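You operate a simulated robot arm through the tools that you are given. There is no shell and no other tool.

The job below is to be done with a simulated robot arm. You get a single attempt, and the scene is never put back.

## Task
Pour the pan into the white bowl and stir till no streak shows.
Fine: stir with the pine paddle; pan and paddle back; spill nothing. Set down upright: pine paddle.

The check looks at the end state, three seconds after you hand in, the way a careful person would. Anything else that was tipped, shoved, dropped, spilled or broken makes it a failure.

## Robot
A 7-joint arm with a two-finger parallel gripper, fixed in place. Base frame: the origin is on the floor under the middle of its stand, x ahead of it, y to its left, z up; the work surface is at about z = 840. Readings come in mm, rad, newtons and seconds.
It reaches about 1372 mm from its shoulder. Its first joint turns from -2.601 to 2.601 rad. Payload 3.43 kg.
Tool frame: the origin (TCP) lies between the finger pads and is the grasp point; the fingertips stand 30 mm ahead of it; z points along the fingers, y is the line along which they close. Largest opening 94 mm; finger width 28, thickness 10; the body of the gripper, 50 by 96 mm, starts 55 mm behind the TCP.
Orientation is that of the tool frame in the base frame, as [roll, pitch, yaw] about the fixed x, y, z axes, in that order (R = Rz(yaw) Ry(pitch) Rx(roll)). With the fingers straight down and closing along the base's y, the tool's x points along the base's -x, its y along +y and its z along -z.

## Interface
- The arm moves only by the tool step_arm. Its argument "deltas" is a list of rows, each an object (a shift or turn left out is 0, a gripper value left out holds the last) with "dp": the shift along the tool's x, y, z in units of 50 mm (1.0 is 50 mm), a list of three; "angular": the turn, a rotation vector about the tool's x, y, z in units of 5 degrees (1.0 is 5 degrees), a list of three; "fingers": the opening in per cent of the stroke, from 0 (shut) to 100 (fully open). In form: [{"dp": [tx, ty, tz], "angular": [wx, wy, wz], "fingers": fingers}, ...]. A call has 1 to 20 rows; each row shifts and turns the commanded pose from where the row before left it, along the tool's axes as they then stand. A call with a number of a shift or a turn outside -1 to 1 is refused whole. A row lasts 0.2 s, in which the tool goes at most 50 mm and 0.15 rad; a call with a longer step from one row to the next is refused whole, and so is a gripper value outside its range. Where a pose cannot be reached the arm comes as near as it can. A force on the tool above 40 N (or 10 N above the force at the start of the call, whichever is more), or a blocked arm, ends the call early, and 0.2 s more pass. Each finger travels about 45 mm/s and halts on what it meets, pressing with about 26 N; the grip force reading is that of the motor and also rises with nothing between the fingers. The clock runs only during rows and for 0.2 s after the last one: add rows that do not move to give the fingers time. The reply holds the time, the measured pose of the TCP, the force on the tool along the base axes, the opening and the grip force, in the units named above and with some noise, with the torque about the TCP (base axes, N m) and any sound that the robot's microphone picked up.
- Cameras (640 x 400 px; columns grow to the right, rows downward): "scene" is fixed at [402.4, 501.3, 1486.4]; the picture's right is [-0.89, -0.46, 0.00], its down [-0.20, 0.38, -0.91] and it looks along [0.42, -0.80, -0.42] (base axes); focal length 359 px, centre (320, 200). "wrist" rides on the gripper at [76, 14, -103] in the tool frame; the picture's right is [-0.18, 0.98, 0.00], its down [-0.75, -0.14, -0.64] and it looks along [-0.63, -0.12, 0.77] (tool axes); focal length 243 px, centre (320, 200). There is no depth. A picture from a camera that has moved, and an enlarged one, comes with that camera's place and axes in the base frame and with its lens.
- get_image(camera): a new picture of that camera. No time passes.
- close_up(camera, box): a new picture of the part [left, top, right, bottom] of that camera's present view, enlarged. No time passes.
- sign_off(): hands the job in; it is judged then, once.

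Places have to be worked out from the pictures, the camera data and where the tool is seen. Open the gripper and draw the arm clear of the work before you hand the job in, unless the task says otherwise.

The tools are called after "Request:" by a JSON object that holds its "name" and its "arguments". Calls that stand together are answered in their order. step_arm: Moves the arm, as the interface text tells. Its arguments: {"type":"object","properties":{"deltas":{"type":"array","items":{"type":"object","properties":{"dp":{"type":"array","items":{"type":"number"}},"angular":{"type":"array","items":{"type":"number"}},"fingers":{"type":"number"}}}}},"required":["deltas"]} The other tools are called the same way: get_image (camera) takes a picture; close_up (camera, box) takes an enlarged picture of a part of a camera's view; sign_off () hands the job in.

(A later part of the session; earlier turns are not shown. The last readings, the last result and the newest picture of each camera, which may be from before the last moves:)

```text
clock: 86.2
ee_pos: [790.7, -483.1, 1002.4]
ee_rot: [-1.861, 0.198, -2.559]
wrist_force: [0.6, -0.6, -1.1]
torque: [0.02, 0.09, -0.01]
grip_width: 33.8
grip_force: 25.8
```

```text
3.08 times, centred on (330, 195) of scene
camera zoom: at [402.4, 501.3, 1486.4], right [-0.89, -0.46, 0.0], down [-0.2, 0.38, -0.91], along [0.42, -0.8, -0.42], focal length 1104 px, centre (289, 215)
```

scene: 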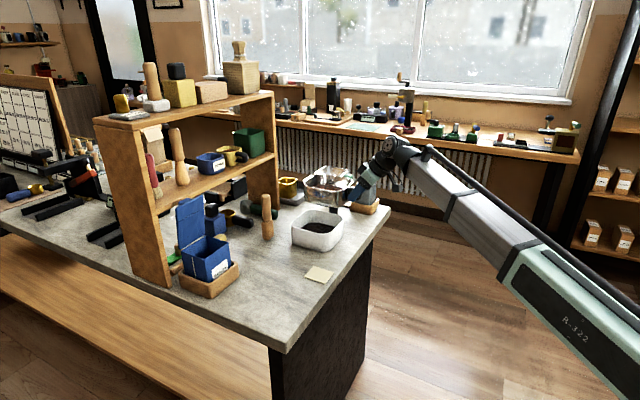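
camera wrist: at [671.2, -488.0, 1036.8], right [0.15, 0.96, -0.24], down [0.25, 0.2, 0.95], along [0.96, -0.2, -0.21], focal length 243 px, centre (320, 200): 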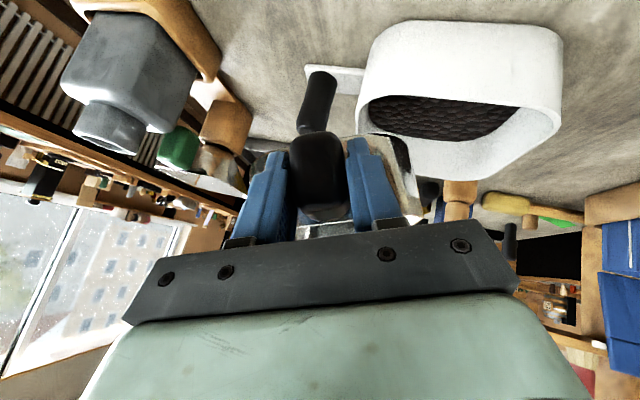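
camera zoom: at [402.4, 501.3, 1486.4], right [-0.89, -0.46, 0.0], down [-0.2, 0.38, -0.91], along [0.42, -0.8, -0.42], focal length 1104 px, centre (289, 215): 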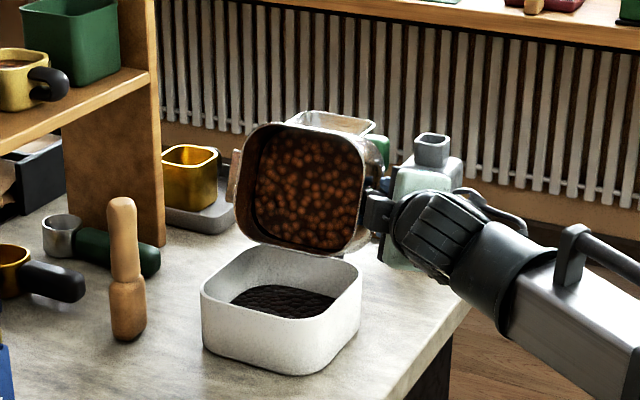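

Still holding at 70°. Continuing to 90° in small steps with the rim held over the bowl's middle.

Request:
{"name": "step_arm", "arguments": {"deltas": [{"angular": [0.41, 0, -0.287], "dp": [-0.028, 0.017, -0.04]}, {"angular": [0.41, 0, -0.287], "dp": [-0.028, 0.015, -0.041]}, {"angular": [0.41, 0, -0.287], "dp": [-0.029, 0.012, -0.041]}, {"angular": [0.41, 0, -0.287], "dp": [-0.029, 0.01, -0.042]}, {"dp": [0, 0, 0]}]}}

Request:
{"name": "close_up", "arguments": {"camera": "scene", "box": [250, 130, 410, 260]}}

```text
clock: 87.4
ee_pos: [790.3, -472.5, 1001.2]
ee_rot: [-1.715, 0.099, -2.539]
wrist_force: [1.3, -0.8, -1.0]
torque: [0.01, 0.09, -0.04]
grip_width: 34.1
grip_force: 26.3
```

```text
3.08 times, centred on (330, 195) of scene
camera zoom: at [402.4, 501.3, 1486.4], right [-0.89, -0.46, 0.0], down [-0.2, 0.38, -0.91], along [0.42, -0.8, -0.42], focal length 1104 px, centre (289, 215)
```

zoom: 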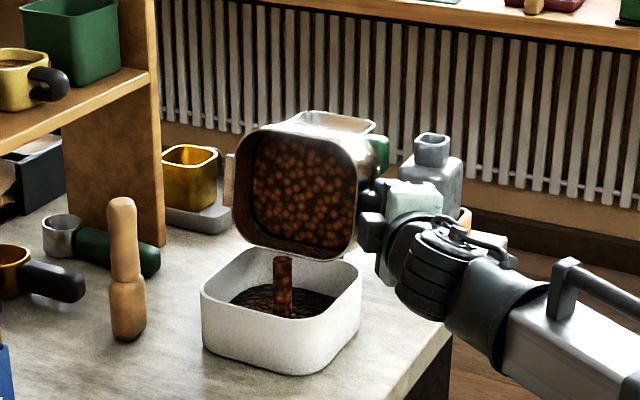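

A stream has started at ~80° and lands inside the bowl, near the middle. I'll hold here and let it flow.

Request:
{"name": "step_arm", "arguments": {"deltas": [{"dp": [0, 0, 0]}, {"dp": [0, 0, 0]}, {"dp": [0, 0, 0]}, {"dp": [0, 0, 0]}, {"dp": [0, 0, 0]}]}}

Request:
{"name": "close_up", "arguments": {"camera": "scene", "box": [250, 130, 410, 260]}}

```text
clock: 88.6
ee_pos: [789.3, -472.7, 1003.0]
ee_rot: [-1.716, 0.1, -2.538]
wrist_force: [-0.1, 0.8, -1.3]
torque: [0.02, 0.11, 0.01]
grip_width: 34.1
grip_force: 26.1
```

```text
3.08 times, centred on (330, 195) of scene
camera zoom: at [402.4, 501.3, 1486.4], right [-0.89, -0.46, 0.0], down [-0.2, 0.38, -0.91], along [0.42, -0.8, -0.42], focal length 1104 px, centre (289, 215)
```

zoom: 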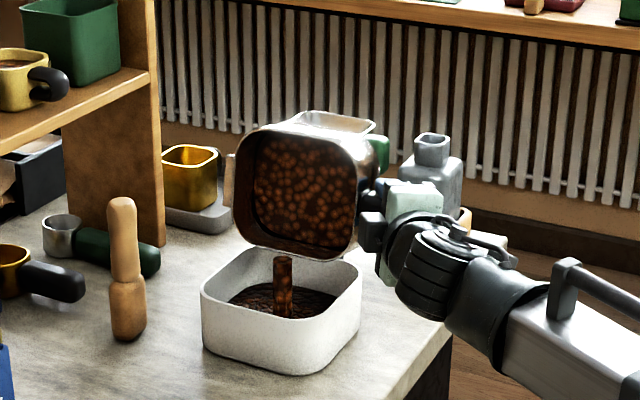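

The stream is steady and well inside the bowl. Holding longer and then comparing levels.

Request:
{"name": "step_arm", "arguments": {"deltas": [{"dp": [0, 0, 0]}, {"dp": [0, 0, 0]}, {"dp": [0, 0, 0]}, {"dp": [0, 0, 0]}, {"dp": [0, 0, 0]}, {"dp": [0, 0, 0]}, {"dp": [0, 0, 0]}, {"dp": [0, 0, 0]}, {"dp": [0, 0, 0]}, {"dp": [0, 0, 0]}, {"dp": [0, 0, 0]}, {"dp": [0, 0, 0]}, {"dp": [0, 0, 0]}, {"dp": [0, 0, 0]}, {"dp": [0, 0, 0]}]}}

Request:
{"name": "close_up", "arguments": {"camera": "scene", "box": [250, 130, 410, 260]}}

Request:
{"name": "get_image", "arguments": {"camera": "wrist"}}

```text
clock: 91.8
ee_pos: [790.3, -472.6, 1000.8]
ee_rot: [-1.716, 0.099, -2.538]
wrist_force: [-0.2, -0.5, -0.5]
torque: [0.02, 0.09, 0.03]
grip_width: 34.0
grip_force: 26.2
```

```text
3.08 times, centred on (330, 195) of scene
camera zoom: at [402.4, 501.3, 1486.4], right [-0.89, -0.46, 0.0], down [-0.2, 0.38, -0.91], along [0.42, -0.8, -0.42], focal length 1104 px, centre (289, 215)
```

zoom: 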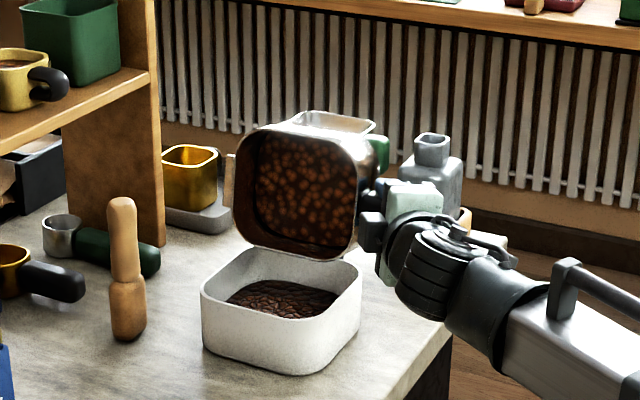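

```text
taken
camera wrist: at [670.6, -431.6, 998.0], right [0.15, 0.28, -0.95], down [0.25, 0.92, 0.31], along [0.96, -0.28, 0.07], focal length 243 px, centre (320, 200)
```

wrist: 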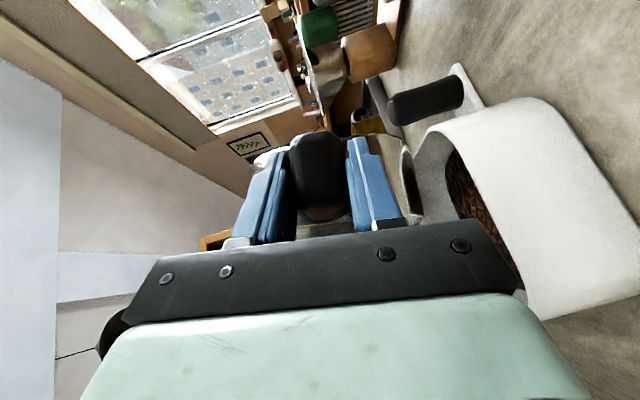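

The flow stopped at this angle with some left in the pan, and the bowl level rose. Tilting further to ~90° and pausing.

Request:
{"name": "step_arm", "arguments": {"deltas": [{"angular": [0.41, 0, -0.287], "dp": [-0.03, 0.008, -0.043]}, {"angular": [0.41, 0, -0.287], "dp": [-0.031, 0.006, -0.044]}, {"angular": [0.41, 0, -0.287], "dp": [-0.031, 0.003, -0.044]}, {"angular": [0.41, 0, -0.287], "dp": [-0.031, 0.001, -0.044]}, {"dp": [0, 0, 0]}, {"dp": [0, 0, 0]}, {"dp": [0, 0, 0]}]}}

Request:
{"name": "close_up", "arguments": {"camera": "scene", "box": [250, 130, 410, 260]}}

```text
clock: 93.4
ee_pos: [790.1, -462.0, 1003.2]
ee_rot: [-1.572, 0.001, -2.532]
wrist_force: [-0.4, 0.0, -1.3]
torque: [0.02, 0.05, 0.01]
grip_width: 33.9
grip_force: 26.1
```

```text
3.08 times, centred on (330, 195) of scene
camera zoom: at [402.4, 501.3, 1486.4], right [-0.89, -0.46, 0.0], down [-0.2, 0.38, -0.91], along [0.42, -0.8, -0.42], focal length 1104 px, centre (289, 215)
```

zoom: 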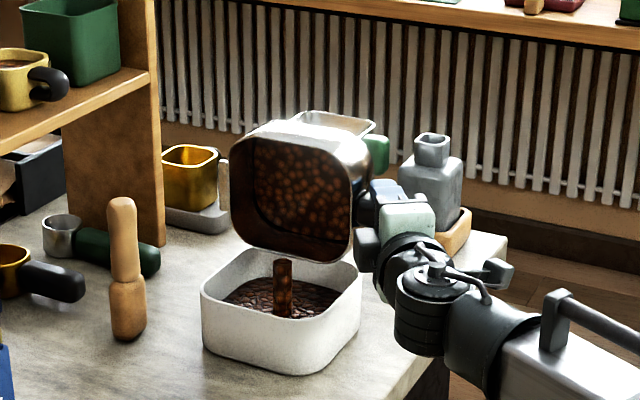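

Flowing again into the bowl's middle at 90°. Holding, then continuing to 100°.

Request:
{"name": "step_arm", "arguments": {"deltas": [{"dp": [0, 0, 0]}, {"dp": [0, 0, 0]}, {"dp": [0, 0, 0]}, {"dp": [0, 0, 0]}, {"dp": [0, 0, 0]}, {"dp": [0, 0, 0]}, {"dp": [0, 0, 0]}, {"dp": [0, 0, 0]}, {"dp": [0, 0, 0]}, {"dp": [0, 0, 0]}]}}

Request:
{"name": "step_arm", "arguments": {"deltas": [{"angular": [0.41, 0, -0.287], "dp": [-0.031, -0.001, -0.044]}, {"angular": [0.41, 0, -0.287], "dp": [-0.031, -0.004, -0.044]}, {"angular": [0.41, 0, -0.287], "dp": [-0.031, -0.006, -0.044]}, {"angular": [0.41, 0, -0.287], "dp": [-0.03, -0.009, -0.043]}, {"dp": [0, 0, 0]}, {"dp": [0, 0, 0]}, {"dp": [0, 0, 0]}]}}

Request:
{"name": "close_up", "arguments": {"camera": "scene", "box": [250, 130, 410, 260]}}

```text
clock: 95.6
ee_pos: [790.6, -462.2, 1002.7]
ee_rot: [-1.571, 0.001, -2.531]
wrist_force: [0.8, 0.1, -1.3]
torque: [0.01, 0.07, -0.03]
grip_width: 33.6
grip_force: 26.0
```

```text
clock: 97.2
ee_pos: [789.1, -450.9, 1004.1]
ee_rot: [-1.431, -0.1, -2.536]
wrist_force: [-0.2, 0.3, -0.5]
torque: [0.03, 0.07, 0.0]
grip_width: 34.0
grip_force: 26.1
```

```text
3.08 times, centred on (330, 195) of scene
camera zoom: at [402.4, 501.3, 1486.4], right [-0.89, -0.46, 0.0], down [-0.2, 0.38, -0.91], along [0.42, -0.8, -0.42], focal length 1104 px, centre (289, 215)
```

zoom: 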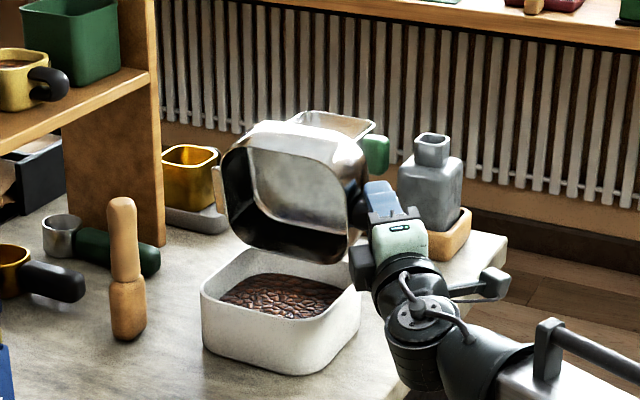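

The pan's interior now looks empty and the bowl is fuller. I'll tilt a bit more to 115° and pause to be sure nothing remains.

Request:
{"name": "step_arm", "arguments": {"deltas": [{"angular": [0.41, 0, -0.287], "dp": [-0.03, -0.011, -0.043]}, {"angular": [0.41, 0, -0.287], "dp": [-0.03, -0.013, -0.043]}, {"angular": [0.41, 0, -0.287], "dp": [-0.03, -0.015, -0.042]}, {"angular": [0.41, 0, -0.287], "dp": [-0.029, -0.017, -0.042]}, {"angular": [0.41, 0, -0.287], "dp": [-0.029, -0.02, -0.041]}, {"angular": [0.41, 0, -0.287], "dp": [-0.028, -0.022, -0.04]}, {"dp": [0, 0, 0]}, {"dp": [0, 0, 0]}, {"dp": [0, 0, 0]}, {"dp": [0, 0, 0]}, {"dp": [0, 0, 0]}, {"dp": [0, 0, 0]}, {"dp": [0, 0, 0]}]}}

Request:
{"name": "close_up", "arguments": {"camera": "scene", "box": [250, 130, 410, 260]}}

Request:
{"name": "close_up", "arguments": {"camera": "scene", "box": [280, 170, 350, 225]}}

```text
clock: 100.0
ee_pos: [789.7, -434.7, 1003.2]
ee_rot: [-1.207, -0.244, -2.574]
wrist_force: [0.7, -0.3, -1.7]
torque: [0.01, 0.14, 0.0]
grip_width: 34.1
grip_force: 25.6
```

```text
3.08 times, centred on (330, 195) of scene
camera zoom: at [402.4, 501.3, 1486.4], right [-0.89, -0.46, 0.0], down [-0.2, 0.38, -0.91], along [0.42, -0.8, -0.42], focal length 1104 px, centre (289, 215)
```

zoom: 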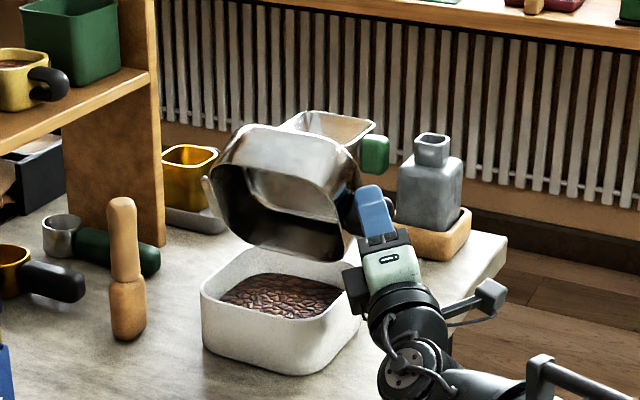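

```text
7.27 times, centred on (315, 198) of scene
camera zoom: at [402.4, 501.3, 1486.4], right [-0.89, -0.46, 0.0], down [-0.2, 0.38, -0.91], along [0.42, -0.8, -0.42], focal length 2609 px, centre (356, 218)
```

zoom: 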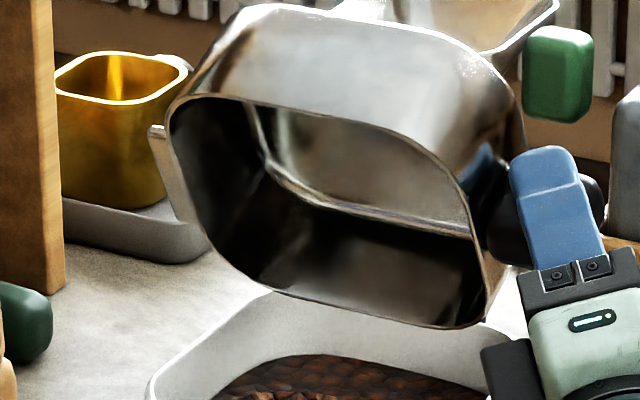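

The pan is empty. Raising slightly and rolling back to level.

Request:
{"name": "step_arm", "arguments": {"deltas": [{"dp": [0.05, -0.18, 0.07]}, {"dp": [0.05, -0.18, 0.07]}, {"angular": [-0.41, 0, 0.287]}, {"angular": [-0.819, 0, 0.574]}, {"angular": [-0.819, 0, 0.574]}, {"angular": [-0.819, 0, 0.574]}, {"angular": [-0.819, 0, 0.574]}, {"angular": [-0.819, 0, 0.574]}, {"angular": [-0.819, 0, 0.574]}, {"angular": [-0.819, 0, 0.574]}, {"angular": [-0.819, 0, 0.574]}, {"angular": [-0.819, 0, 0.574]}, {"angular": [-0.819, 0, 0.574]}, {"angular": [-0.819, 0, 0.574]}, {"angular": [-0.819, 0, 0.574]}, {"angular": [-0.819, 0, 0.574]}, {"angular": [-0.819, 0, 0.574]}, {"angular": [-0.819, 0, 0.574]}, {"angular": [-0.819, 0, 0.574]}, {"angular": [-0.819, 0, 0.574]}, {"angular": [-0.819, 0, 0.574]}, {"dp": [0, 0, 0]}]}}

```text
refused: the rows must be a list of 1 to 20 entries
```

The call had too many rows; splitting it.

Request:
{"name": "step_arm", "arguments": {"deltas": [{"dp": [0.05, -0.18, 0.07]}, {"dp": [0.05, -0.18, 0.07]}, {"angular": [-0.41, 0, 0.287]}, {"angular": [-0.819, 0, 0.574]}, {"angular": [-0.819, 0, 0.574]}, {"angular": [-0.819, 0, 0.574]}, {"angular": [-0.819, 0, 0.574]}, {"angular": [-0.819, 0, 0.574]}, {"angular": [-0.819, 0, 0.574]}, {"angular": [-0.819, 0, 0.574]}, {"angular": [-0.819, 0, 0.574]}, {"angular": [-0.819, 0, 0.574]}, {"angular": [-0.819, 0, 0.574]}, {"angular": [-0.819, 0, 0.574]}, {"dp": [0, 0, 0]}]}}

Request:
{"name": "step_arm", "arguments": {"deltas": [{"angular": [-0.819, 0, 0.574]}, {"angular": [-0.819, 0, 0.574]}, {"angular": [-0.819, 0, 0.574]}, {"angular": [-0.819, 0, 0.574]}, {"angular": [-0.819, 0, 0.574]}, {"angular": [-0.819, 0, 0.574]}, {"angular": [-0.819, 0, 0.574]}, {"angular": [-0.819, 0, 0.574]}, {"angular": [-0.819, 0, 0.574]}, {"angular": [-0.819, 0, 0.574]}, {"angular": [-0.819, 0, 0.574]}, {"angular": [-0.41, 0, 0.287]}, {"dp": [0, 0, 0]}]}}

Request:
{"name": "get_image", "arguments": {"camera": "scene"}}

```text
clock: 103.2
ee_pos: [789.6, -436.1, 1024.5]
ee_rot: [-2.054, 0.317, -2.607]
wrist_force: [-0.2, -0.2, -1.5]
torque: [0.06, 0.07, 0.02]
grip_width: 34.0
grip_force: 26.4
```

```text
clock: 106.0
ee_pos: [789.7, -435.2, 1022.5]
ee_rot: [3.14, 0.614, 3.141]
wrist_force: [-0.1, 0.3, -0.9]
torque: [-0.02, 0.07, 0.02]
grip_width: 33.5
grip_force: 25.9
```

```text
taken
```

scene: 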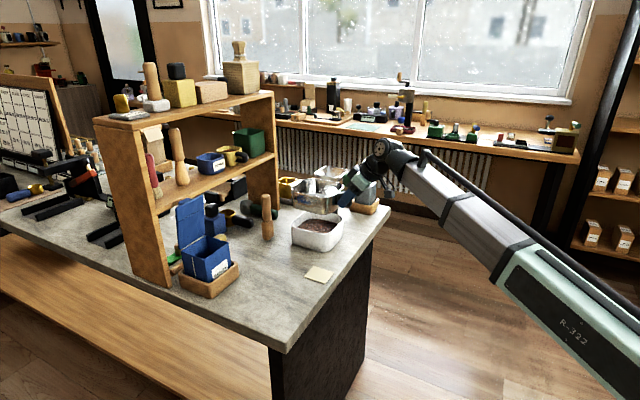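

Level again with an empty pan. Carrying it back above its original spot.

Request:
{"name": "step_arm", "arguments": {"deltas": [{"dp": [0, 0.2, 0]}, {"dp": [0, 0.4, 0]}, {"dp": [-0.0175, 0.6, 0.0335]}, {"dp": [-0.0175, 0.6, 0.0335]}, {"dp": [-0.0175, 0.6, 0.0335]}, {"dp": [-0.0175, 0.6, 0.0335]}, {"dp": [-0.0175, 0.6, 0.0335]}, {"dp": [-0.0175, 0.6, 0.0335]}, {"dp": [-0.0175, 0.6, 0.0335]}, {"dp": [-0.0175, 0.6, 0.0335]}, {"dp": [0, 0.4, 0]}, {"dp": [0, 0.25, 0]}, {"dp": [0, 0, 0]}, {"dp": [0, 0, 0]}]}}

Request:
{"name": "get_image", "arguments": {"camera": "scene"}}

Request:
{"name": "close_up", "arguments": {"camera": "scene", "box": [180, 190, 340, 310]}}

```text
clock: 109.0
ee_pos: [803.5, -133.6, 1016.0]
ee_rot: [3.141, 0.612, 3.141]
wrist_force: [0.1, 0.0, -0.1]
torque: [-0.01, 0.05, -0.02]
grip_width: 34.2
grip_force: 25.9
```

```text
taken
```

scene: 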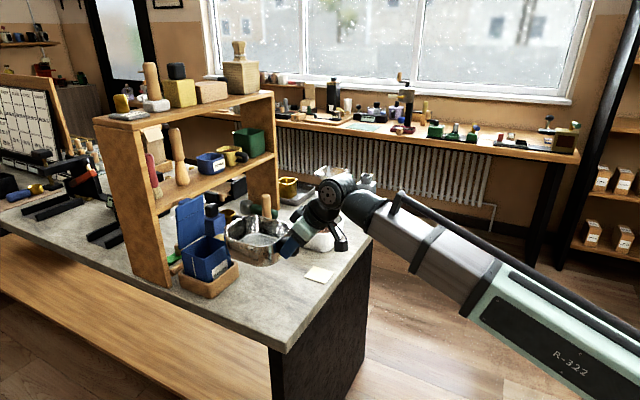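

```text
3.33 times, centred on (260, 250) of scene
camera zoom: at [402.4, 501.3, 1486.4], right [-0.89, -0.46, 0.0], down [-0.2, 0.38, -0.91], along [0.42, -0.8, -0.42], focal length 1196 px, centre (520, 33)
```

zoom: 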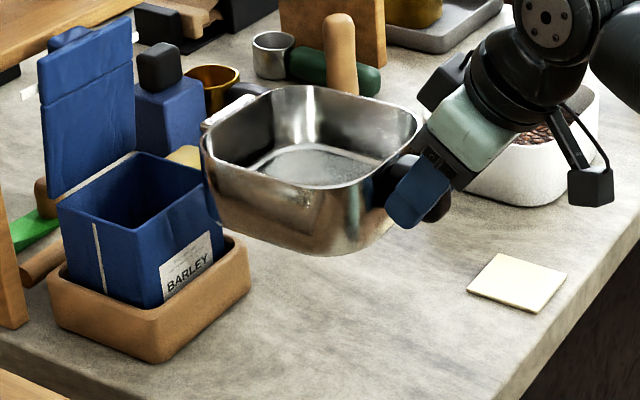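

The pan is right above its original spot. Lowering it, slowly at the end.

Request:
{"name": "step_arm", "arguments": {"deltas": [{"dp": [0.115, 0.016, 0.164]}, {"dp": [0.229, 0, 0.328]}, {"dp": [0.229, 0, 0.328]}, {"dp": [0.229, 0, 0.328]}, {"dp": [0.229, 0, 0.328]}, {"dp": [0.17, 0, 0.246]}, {"dp": [0.092, 0, 0.131]}, {"dp": [0, 0, 0]}]}}

Request:
{"name": "close_up", "arguments": {"camera": "scene", "box": [220, 220, 340, 310]}}

```text
clock: 110.8
ee_pos: [803.9, -132.0, 903.0]
ee_rot: [-3.141, 0.613, 3.14]
wrist_force: [0.2, -0.5, -0.4]
torque: [-0.03, 0.1, 0.01]
grip_width: 33.8
grip_force: 25.7
```

```text
4.44 times, centred on (280, 265) of scene
camera zoom: at [402.4, 501.3, 1486.4], right [-0.89, -0.46, 0.0], down [-0.2, 0.38, -0.91], along [0.42, -0.8, -0.42], focal length 1595 px, centre (498, -89)
```

zoom: 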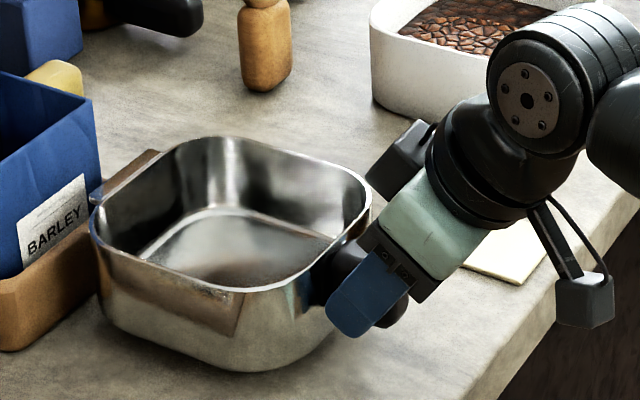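

About 15 mm above the table. Lowering the rest in 3 mm steps, watching the force.

Request:
{"name": "step_arm", "arguments": {"deltas": [{"dp": [0.0344, -0.005, 0.0491]}, {"dp": [0.0344, -0.005, 0.0491]}, {"dp": [0.0344, 0, 0.0491]}, {"dp": [0.023, 0, 0.033]}, {"dp": [0.0115, 0, 0.0164]}, {"dp": [0, 0, 0]}, {"dp": [0, 0, 0]}]}}

Request:
{"name": "close_up", "arguments": {"camera": "scene", "box": [220, 220, 340, 310]}}

```text
clock: 112.4
ee_pos: [803.6, -131.1, 891.3]
ee_rot: [-3.141, 0.613, 3.141]
wrist_force: [0.0, 0.0, 0.0]
torque: [-0.01, 0.06, -0.01]
grip_width: 33.7
grip_force: 26.3
```

```text
4.44 times, centred on (280, 265) of scene
camera zoom: at [402.4, 501.3, 1486.4], right [-0.89, -0.46, 0.0], down [-0.2, 0.38, -0.91], along [0.42, -0.8, -0.42], focal length 1595 px, centre (498, -89)
```

zoom: 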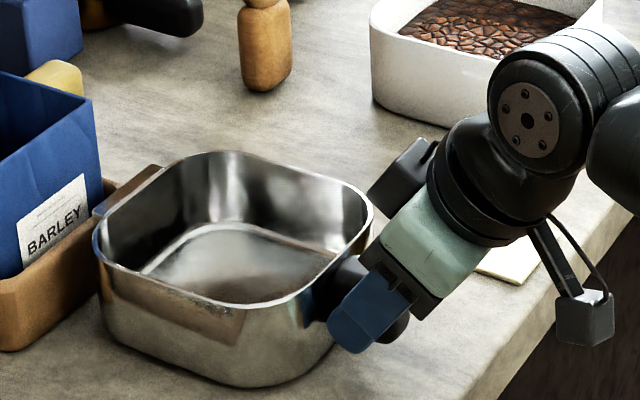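

3 mm remains and y is ~1.5 mm off; correcting both and touching down.

Request:
{"name": "step_arm", "arguments": {"deltas": [{"dp": [0.01, -0.03, 0]}, {"dp": [0.0172, 0, 0.0245]}, {"dp": [0.0172, 0, 0.0245]}, {"dp": [0, 0, 0]}, {"dp": [0, 0, 0]}]}}

Request:
{"name": "close_up", "arguments": {"camera": "scene", "box": [220, 220, 340, 310]}}

```text
clock: 113.6
ee_pos: [803.8, -133.2, 889.1]
ee_rot: [3.139, 0.613, 3.141]
wrist_force: [0.2, 0.9, 5.7]
torque: [-0.09, -0.46, 0.11]
grip_width: 33.8
grip_force: 25.8
```

```text
4.44 times, centred on (280, 265) of scene
camera zoom: at [402.4, 501.3, 1486.4], right [-0.89, -0.46, 0.0], down [-0.2, 0.38, -0.91], along [0.42, -0.8, -0.42], focal length 1595 px, centre (498, -89)
```

zoom: 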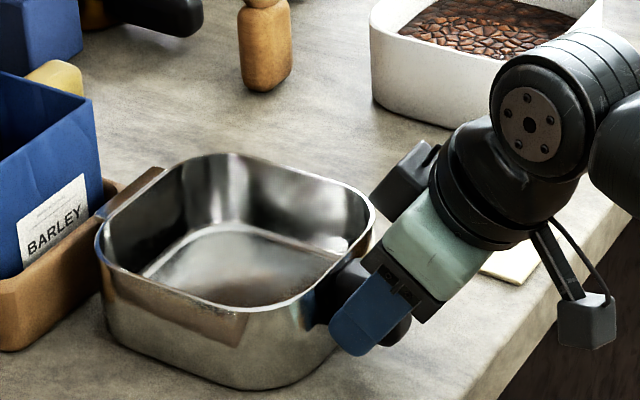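

Contact felt (5.7 N up, centred under the pan). Opening the fingers now.

Request:
{"name": "step_arm", "arguments": {"deltas": [{"dp": [0.004, 0, 0.006], "fingers": 0}, {"fingers": 50}, {"fingers": 60}, {"fingers": 80}, {"fingers": 100}, {"fingers": 100}, {"fingers": 100}, {"fingers": 100}]}}

Request:
{"name": "close_up", "arguments": {"camera": "scene", "box": [220, 220, 340, 310]}}

```text
clock: 115.4
ee_pos: [803.4, -134.1, 886.7]
ee_rot: [3.142, 0.613, -3.142]
wrist_force: [0.0, 0.0, -0.2]
torque: [-0.02, 0.0, 0.0]
grip_width: 94.2
grip_force: 0.0
```

```text
4.44 times, centred on (280, 265) of scene
camera zoom: at [402.4, 501.3, 1486.4], right [-0.89, -0.46, 0.0], down [-0.2, 0.38, -0.91], along [0.42, -0.8, -0.42], focal length 1595 px, centre (498, -89)
```

zoom: 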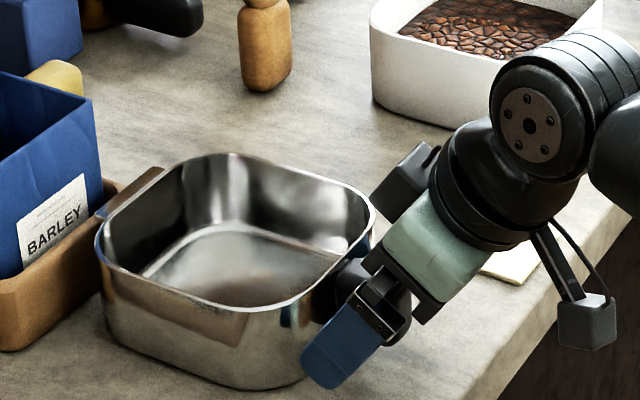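

The pan rests back on its spot (same pixel position as at the start). Retreating along the tool axis and then up.

Request:
{"name": "step_arm", "arguments": {"deltas": [{"dp": [0, 0, -0.3]}, {"dp": [0, 0, -0.6]}, {"dp": [0, 0, -0.8]}, {"dp": [0, 0, -0.8]}, {"dp": [-0.4, 0, -0.57]}, {"dp": [-0.5, 0, -0.75]}, {"dp": [-0.4, 0, -0.57]}, {"dp": [0, 0, 0]}]}}

Request:
{"name": "get_image", "arguments": {"camera": "wrist"}}

Request:
{"name": "get_image", "arguments": {"camera": "scene"}}

```text
clock: 117.2
ee_pos: [729.7, -134.3, 1105.5]
ee_rot: [3.141, 0.613, -3.142]
wrist_force: [-0.6, 0.8, 0.7]
torque: [0.01, -0.01, 0.0]
grip_width: 94.0
grip_force: 0.1
```

```text
taken
camera wrist: at [611.0, -120.4, 1148.1], right [0.15, 0.98, 0.11], down [0.25, -0.14, 0.96], along [0.96, -0.12, -0.26], focal length 243 px, centre (320, 200)
```

wrist: 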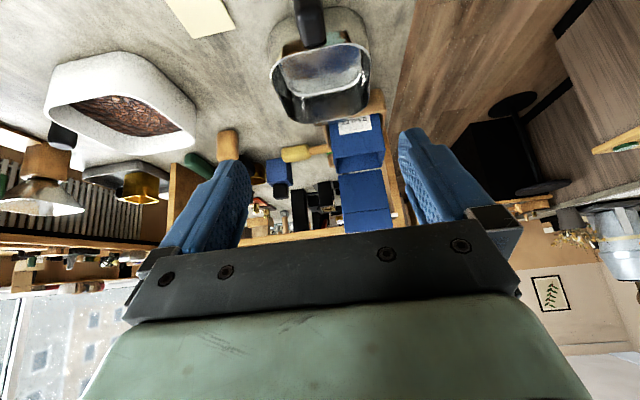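

```text
taken
```

scene: 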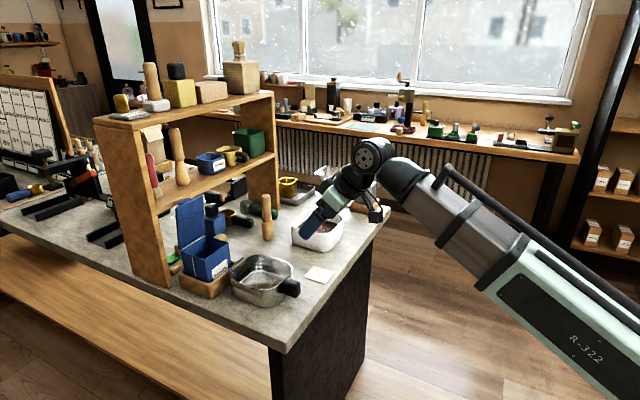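

Before touching any wooden tool I want to be sure of B's shape too: looking at it straight along +x to compare with the diagonal views.

Request:
{"name": "step_arm", "arguments": {"deltas": [{"angular": [0, -0.5, 0]}, {"angular": [0, -1, 0]}, {"angular": [0, -1, 0]}, {"angular": [0, -1, 0]}, {"angular": [0, -1, 0]}, {"angular": [0, -0.5, 0]}, {"dp": [-0.5, 0, -0.3]}, {"dp": [-0.4, 0, -0.23]}, {"dp": [0, 0, 0]}]}}

Request:
{"name": "get_image", "arguments": {"camera": "wrist"}}

Request:
{"name": "close_up", "arguments": {"camera": "wrist", "box": [270, 90, 390, 210]}}

```text
clock: 119.2
ee_pos: [729.6, -133.4, 1157.4]
ee_rot: [3.141, 1.05, 3.139]
wrist_force: [0.0, -0.1, -0.7]
torque: [0.01, 0.04, -0.01]
grip_width: 93.9
grip_force: 0.0
```

```text
taken
camera wrist: at [605.4, -120.5, 1144.6], right [0.09, 0.98, 0.16], down [-0.18, -0.14, 0.97], along [0.98, -0.12, 0.16], focal length 243 px, centre (320, 200)
```

wrist: 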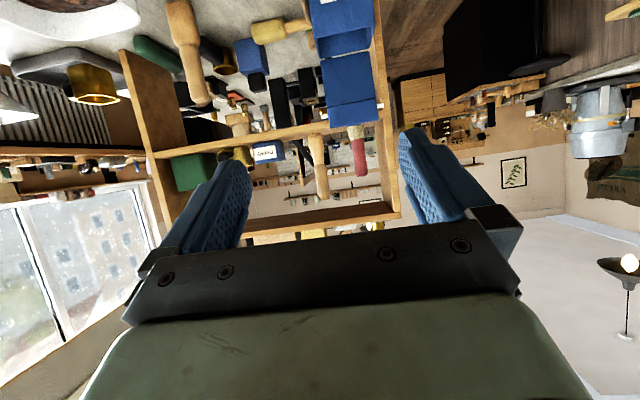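

```text
3.33 times, centred on (330, 150) of wrist
camera zoom: at [605.4, -120.5, 1144.6], right [0.09, 0.98, 0.16], down [-0.18, -0.14, 0.97], along [0.98, -0.12, 0.16], focal length 809 px, centre (287, 367)
```

zoom: 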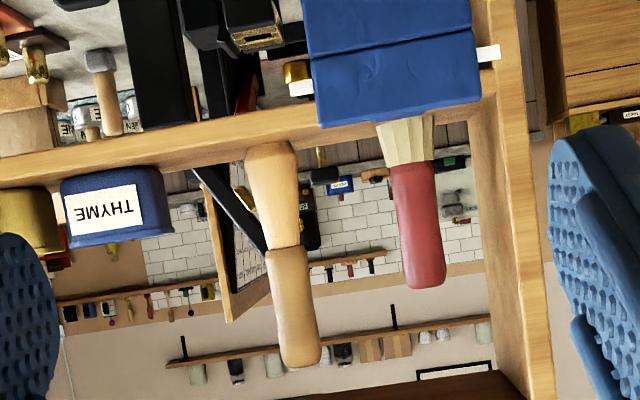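

From this angle B is again ~39 mm wide, so B is a round pestle; A with the flat blade is the paddle. Returning to the 35° tilt and moving toward A with fingers closing along y.

Request:
{"name": "step_arm", "arguments": {"deltas": [{"angular": [0, 0.5, 0]}, {"angular": [0, 1, 0]}, {"angular": [0, 1, 0]}, {"angular": [0, 1, 0]}, {"angular": [0, 1, 0]}, {"angular": [0, 0.5, 0]}, {"dp": [-0.2, -0.28, 0.26]}, {"dp": [-0.41, -0.5625, 0.524]}, {"dp": [-0.41, -0.5625, 0.524]}, {"dp": [-0.41, -0.5625, 0.524]}, {"dp": [-0.41, -0.5625, 0.524]}, {"dp": [-0.41, -0.5625, 0.524]}, {"dp": [-0.41, -0.5625, 0.524]}, {"dp": [-0.41, -0.5625, 0.524]}, {"dp": [-0.2, -0.28, 0.26]}, {"dp": [0, 0, 0]}]}}

Request:
{"name": "get_image", "arguments": {"camera": "wrist"}}

Request:
{"name": "close_up", "arguments": {"camera": "scene", "box": [210, 150, 350, 260]}}

```text
clock: 122.6
ee_pos: [983.4, -358.5, 1079.1]
ee_rot: [3.14, 0.613, 3.141]
wrist_force: [-0.1, 0.2, -0.3]
torque: [0.02, 0.04, -0.02]
grip_width: 94.0
grip_force: 0.0
```

```text
taken
camera wrist: at [864.7, -345.8, 1121.9], right [0.15, 0.98, 0.11], down [0.25, -0.14, 0.96], along [0.96, -0.12, -0.26], focal length 243 px, centre (320, 200)
```

wrist: 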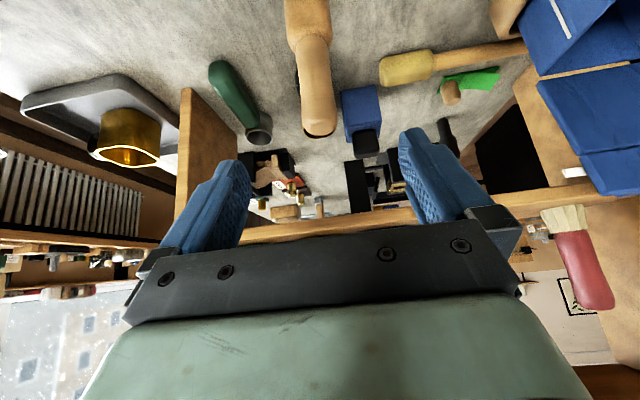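

```text
3.64 times, centred on (280, 205) of scene
camera zoom: at [402.4, 501.3, 1486.4], right [-0.89, -0.46, 0.0], down [-0.2, 0.38, -0.91], along [0.42, -0.8, -0.42], focal length 1305 px, centre (466, 182)
```

zoom: 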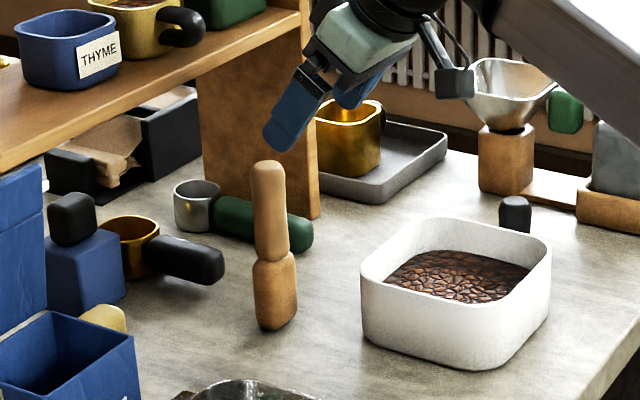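

Request:
{"name": "close_up", "arguments": {"camera": "wrist", "box": [240, 0, 400, 140]}}

Request:
{"name": "close_up", "arguments": {"camera": "scene", "box": [245, 185, 295, 250]}}

```text
2.86 times, centred on (320, 70) of wrist
camera zoom: at [864.7, -345.8, 1121.9], right [0.15, 0.98, 0.11], down [0.25, -0.14, 0.96], along [0.96, -0.12, -0.26], focal length 693 px, centre (320, 571)
```

zoom: 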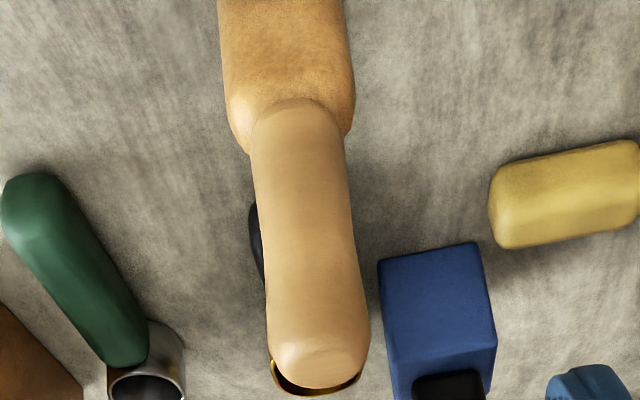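

```text
6.15 times, centred on (270, 218) of scene
camera zoom: at [402.4, 501.3, 1486.4], right [-0.89, -0.46, 0.0], down [-0.2, 0.38, -0.91], along [0.42, -0.8, -0.42], focal length 2208 px, centre (628, 92)
```

zoom: 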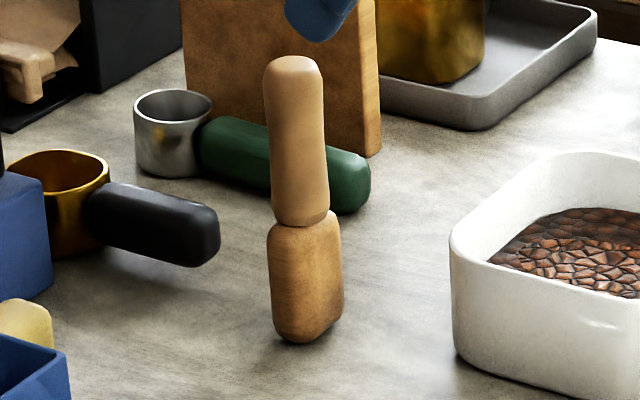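

Combining several views, A stands at about (1054,−363), top z≈998. Moving to the pre-grasp point 80 mm back along the tool axis.

Request:
{"name": "step_arm", "arguments": {"deltas": [{"dp": [0.05, -0.045, 0.28]}, {"dp": [0.1, -0.045, 0.5]}, {"dp": [0.066, 0, 0.38]}, {"dp": [0, 0, 0]}]}}

Request:
{"name": "get_image", "arguments": {"camera": "wrist"}}

Request:
{"name": "close_up", "arguments": {"camera": "scene", "box": [230, 150, 330, 250]}}

```text
clock: 123.6
ee_pos: [1008.1, -362.8, 1025.3]
ee_rot: [3.141, 0.613, -3.141]
wrist_force: [0.6, -0.7, -0.8]
torque: [0.02, 0.01, 0.02]
grip_width: 94.0
grip_force: 0.0
```

```text
taken
camera wrist: at [889.5, -349.6, 1068.4], right [0.15, 0.98, 0.11], down [0.25, -0.14, 0.96], along [0.96, -0.12, -0.26], focal length 243 px, centre (320, 200)
```

wrist: 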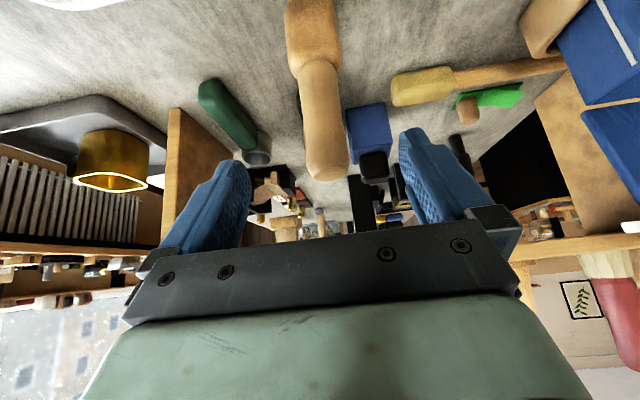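

```text
4.00 times, centred on (280, 200) of scene
camera zoom: at [402.4, 501.3, 1486.4], right [-0.89, -0.46, 0.0], down [-0.2, 0.38, -0.91], along [0.42, -0.8, -0.42], focal length 1435 px, centre (480, 200)
```

zoom: 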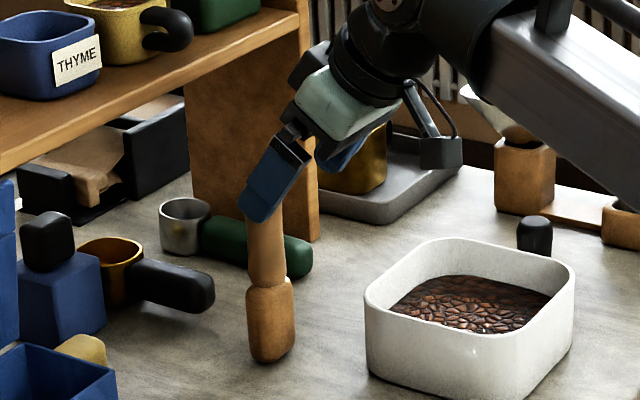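

Request:
{"name": "close_up", "arguments": {"camera": "wrist", "box": [260, 40, 380, 190]}}

```text
2.67 times, centred on (320, 115) of wrist
camera zoom: at [889.5, -349.6, 1068.4], right [0.15, 0.98, 0.11], down [0.25, -0.14, 0.96], along [0.96, -0.12, -0.26], focal length 647 px, centre (320, 427)
```

zoom: 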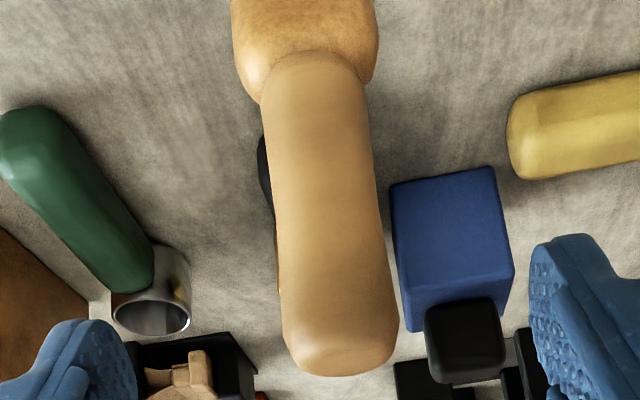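

The handle is about 2 mm to +y of my line (y≈−361), top z≈1000. Adjusting and advancing slowly so the fingers straddle it.

Request:
{"name": "step_arm", "arguments": {"deltas": [{"dp": [0, 0.036, 0.2]}, {"dp": [0, 0, 0.4]}, {"dp": [0, 0, 0.4]}, {"dp": [0, 0, 0.35]}, {"dp": [0, 0, 0.2]}, {"dp": [0, 0, 0]}]}}

Request:
{"name": "get_image", "arguments": {"camera": "wrist"}}

Request:
{"name": "close_up", "arguments": {"camera": "scene", "box": [230, 150, 330, 250]}}

```text
clock: 125.0
ee_pos: [1054.0, -360.7, 961.4]
ee_rot: [3.141, 0.612, 3.141]
wrist_force: [0.1, 0.1, 0.3]
torque: [0.01, -0.02, 0.03]
grip_width: 94.0
grip_force: 0.1
```

```text
taken
camera wrist: at [934.1, -347.9, 1005.0], right [0.15, 0.98, 0.11], down [0.25, -0.14, 0.96], along [0.96, -0.12, -0.26], focal length 243 px, centre (320, 200)
```

wrist: 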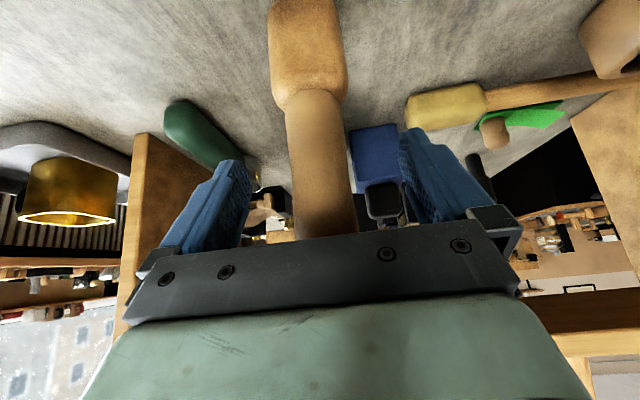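

```text
4.00 times, centred on (280, 200) of scene
camera zoom: at [402.4, 501.3, 1486.4], right [-0.89, -0.46, 0.0], down [-0.2, 0.38, -0.91], along [0.42, -0.8, -0.42], focal length 1435 px, centre (480, 200)
```

zoom: 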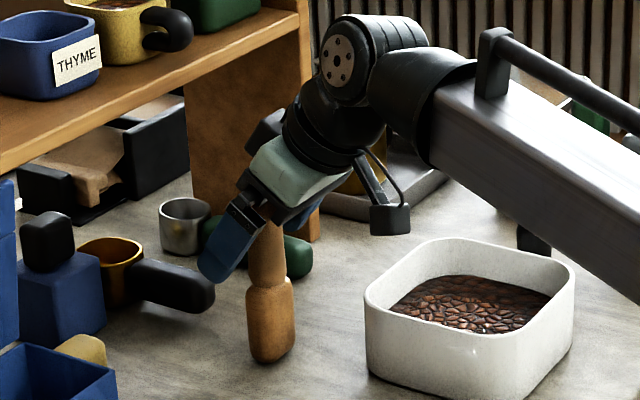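

The handle is centred between the fingers. Closing the grip.

Request:
{"name": "step_arm", "arguments": {"deltas": [{"fingers": 50}, {"fingers": 38}, {"fingers": 30}, {"fingers": 20}, {"fingers": 0}, {"fingers": 0}, {"fingers": 0}]}}

Request:
{"name": "close_up", "arguments": {"camera": "scene", "box": [230, 150, 330, 250]}}

Request:
{"name": "get_image", "arguments": {"camera": "wrist"}}

```text
clock: 126.6
ee_pos: [1053.1, -361.6, 962.9]
ee_rot: [-3.14, 0.613, 3.141]
wrist_force: [-0.8, -0.1, -0.9]
torque: [-0.01, 0.0, -0.01]
grip_width: 35.3
grip_force: 26.1
```

```text
4.00 times, centred on (280, 200) of scene
camera zoom: at [402.4, 501.3, 1486.4], right [-0.89, -0.46, 0.0], down [-0.2, 0.38, -0.91], along [0.42, -0.8, -0.42], focal length 1435 px, centre (480, 200)
```

zoom: 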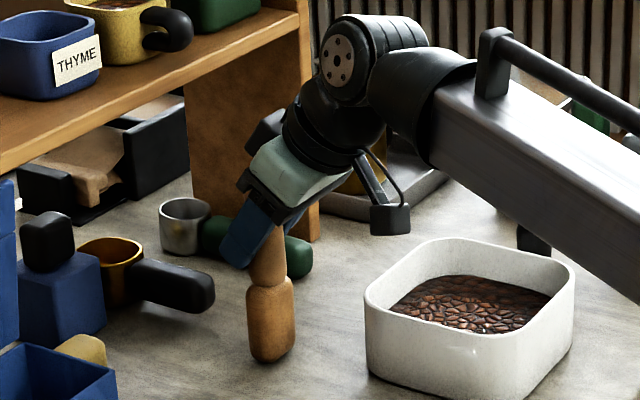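

```text
taken
camera wrist: at [934.0, -347.8, 1005.0], right [0.15, 0.98, 0.11], down [0.25, -0.14, 0.96], along [0.96, -0.12, -0.26], focal length 243 px, centre (320, 200)
```

wrist: 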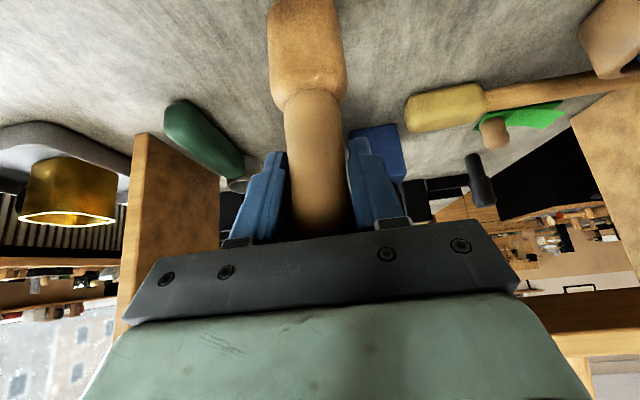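

Gripped at 35 mm. Lifting straight up gently.

Request:
{"name": "step_arm", "arguments": {"deltas": [{"dp": [-0.035, 0, -0.05]}, {"dp": [-0.115, 0, -0.164]}, {"dp": [-0.23, 0, -0.327]}, {"dp": [-0.23, 0, -0.327]}, {"dp": [-0.23, 0, -0.327]}, {"dp": [-0.2, 0, -0.284]}, {"dp": [-0.1, 0, -0.142]}, {"dp": [0, 0, 0]}]}}

Request:
{"name": "get_image", "arguments": {"camera": "wrist"}}

Request:
{"name": "close_up", "arguments": {"camera": "scene", "box": [230, 130, 370, 250]}}

```text
clock: 128.4
ee_pos: [1054.4, -360.8, 1062.3]
ee_rot: [3.14, 0.612, 3.141]
wrist_force: [0.6, -0.6, -1.9]
torque: [0.04, -0.01, -0.01]
grip_width: 35.4
grip_force: 26.2
```

```text
taken
camera wrist: at [934.5, -347.5, 1104.4], right [0.15, 0.98, 0.11], down [0.25, -0.14, 0.96], along [0.96, -0.12, -0.27], focal length 243 px, centre (320, 200)
```

wrist: 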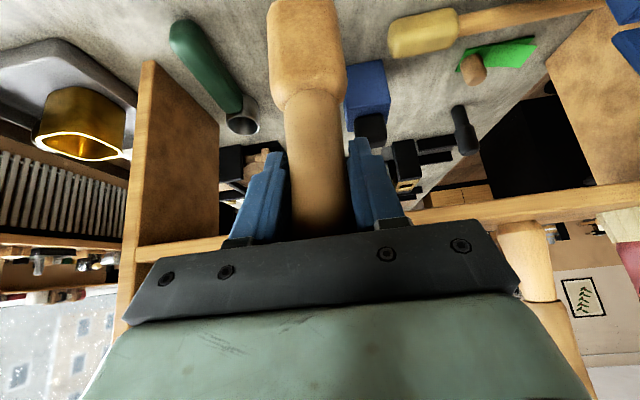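

```text
3.33 times, centred on (300, 190) of scene
camera zoom: at [402.4, 501.3, 1486.4], right [-0.89, -0.46, 0.0], down [-0.2, 0.38, -0.91], along [0.42, -0.8, -0.42], focal length 1196 px, centre (387, 233)
```

zoom: 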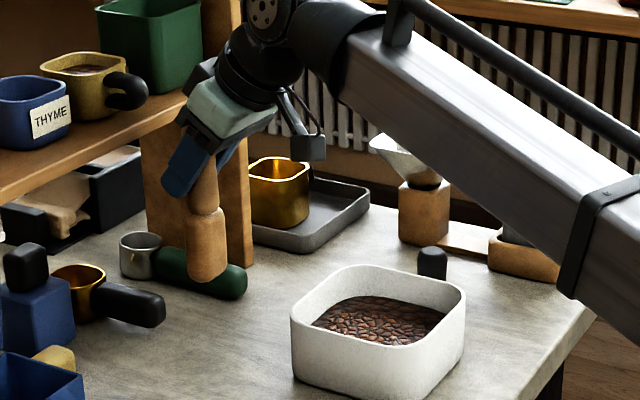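

The paddle hangs straight in the grip. Moving it above the bowl's centre at safe height.

Request:
{"name": "step_arm", "arguments": {"deltas": [{"dp": [0.2, -0.13, -0.14]}, {"dp": [0.507, -0.328, -0.357]}, {"dp": [0.507, -0.328, -0.357]}, {"dp": [0.507, -0.328, -0.357]}, {"dp": [0.507, -0.328, -0.357]}, {"dp": [0.3, -0.198, -0.213]}, {"dp": [0, 0, 0]}, {"dp": [0, 0, 0]}]}}

Request:
{"name": "get_image", "arguments": {"camera": "wrist"}}

Request:
{"name": "close_up", "arguments": {"camera": "scene", "box": [250, 130, 390, 260]}}

```text
clock: 130.2
ee_pos: [898.8, -442.9, 1061.1]
ee_rot: [-3.141, 0.611, 3.141]
wrist_force: [0.0, -0.1, -2.6]
torque: [-0.03, -0.03, 0.0]
grip_width: 35.5
grip_force: 26.0
```

```text
taken
camera wrist: at [779.8, -429.3, 1104.1], right [0.15, 0.98, 0.11], down [0.25, -0.14, 0.96], along [0.96, -0.12, -0.26], focal length 243 px, centre (320, 200)
```

wrist: 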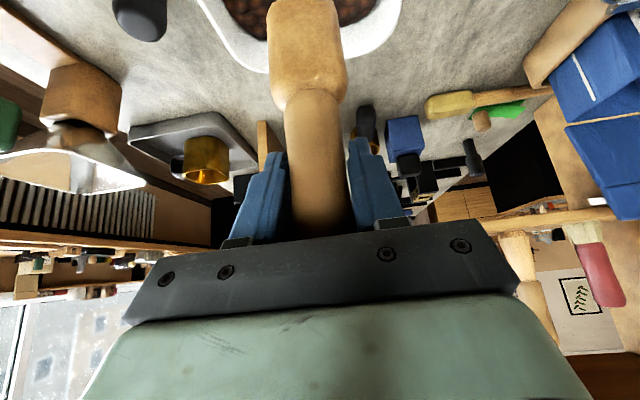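

```text
3.08 times, centred on (320, 195) of scene
camera zoom: at [402.4, 501.3, 1486.4], right [-0.89, -0.46, 0.0], down [-0.2, 0.38, -0.91], along [0.42, -0.8, -0.42], focal length 1104 px, centre (320, 215)
```

zoom: 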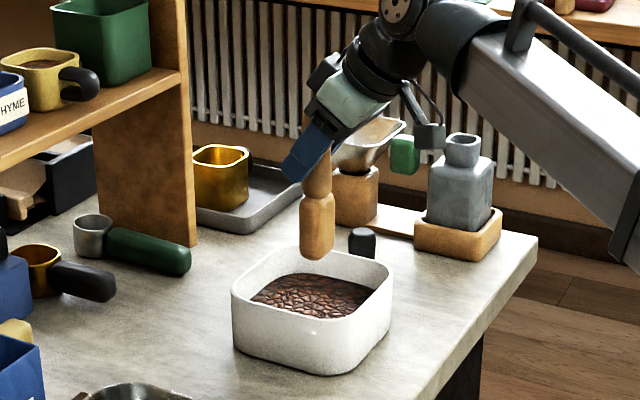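

The paddle is over the bowl's centre. Lowering it vertically into the mix, slowing near the bottom.

Request:
{"name": "step_arm", "arguments": {"deltas": [{"dp": [0.115, 0, 0.164]}, {"dp": [0.2, 0, 0.286]}, {"dp": [0.2, 0, 0.286]}, {"dp": [0.17, 0, 0.245]}, {"dp": [0.115, 0, 0.164]}, {"dp": [0.06, 0, 0.082]}, {"dp": [0.046, 0, 0.065]}, {"dp": [0, 0, 0]}]}}

Request:
{"name": "close_up", "arguments": {"camera": "scene", "box": [250, 130, 390, 260]}}

Request:
{"name": "get_image", "arguments": {"camera": "wrist"}}

```text
clock: 132.0
ee_pos: [898.3, -442.7, 982.8]
ee_rot: [3.142, 0.612, -3.139]
wrist_force: [-0.1, 0.4, -2.0]
torque: [-0.02, -0.01, 0.01]
grip_width: 35.3
grip_force: 25.8
```

```text
3.08 times, centred on (320, 195) of scene
camera zoom: at [402.4, 501.3, 1486.4], right [-0.89, -0.46, 0.0], down [-0.2, 0.38, -0.91], along [0.42, -0.8, -0.42], focal length 1104 px, centre (320, 215)
```

zoom: 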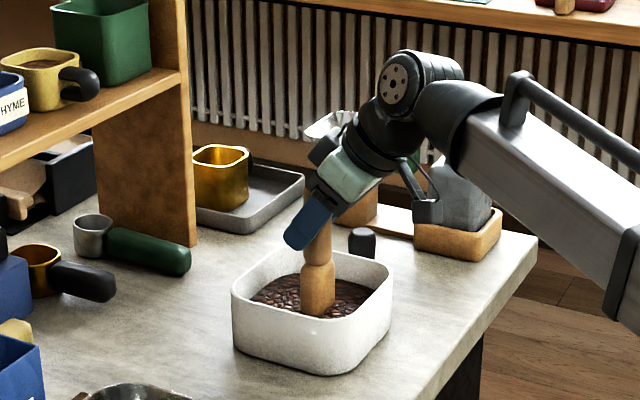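

```text
taken
camera wrist: at [779.2, -429.6, 1025.0], right [0.15, 0.98, 0.11], down [0.25, -0.14, 0.96], along [0.96, -0.12, -0.26], focal length 243 px, centre (320, 200)
```

wrist: 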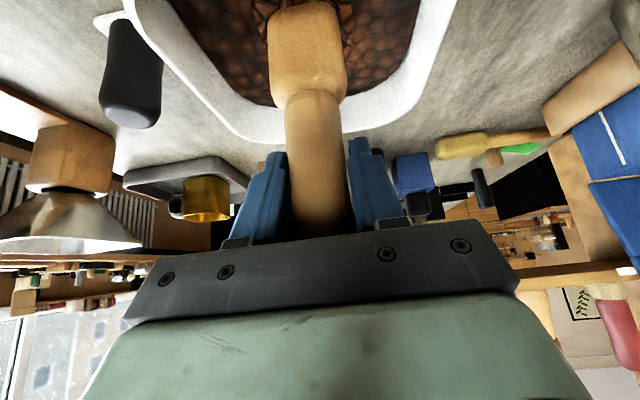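

The blade tip is in the mix with no contact force. Lowering ~8 mm more in small steps.

Request:
{"name": "step_arm", "arguments": {"deltas": [{"dp": [0.023, 0, 0.033]}, {"dp": [0.023, 0, 0.033]}, {"dp": [0.023, 0, 0.033]}, {"dp": [0.023, 0, 0.033]}, {"dp": [0, 0, 0]}]}}

```text
clock: 133.2
ee_pos: [898.7, -442.8, 974.5]
ee_rot: [3.141, 0.612, -3.141]
wrist_force: [0.2, -0.7, -0.7]
torque: [0.03, -0.01, 0.0]
grip_width: 35.3
grip_force: 25.8
```

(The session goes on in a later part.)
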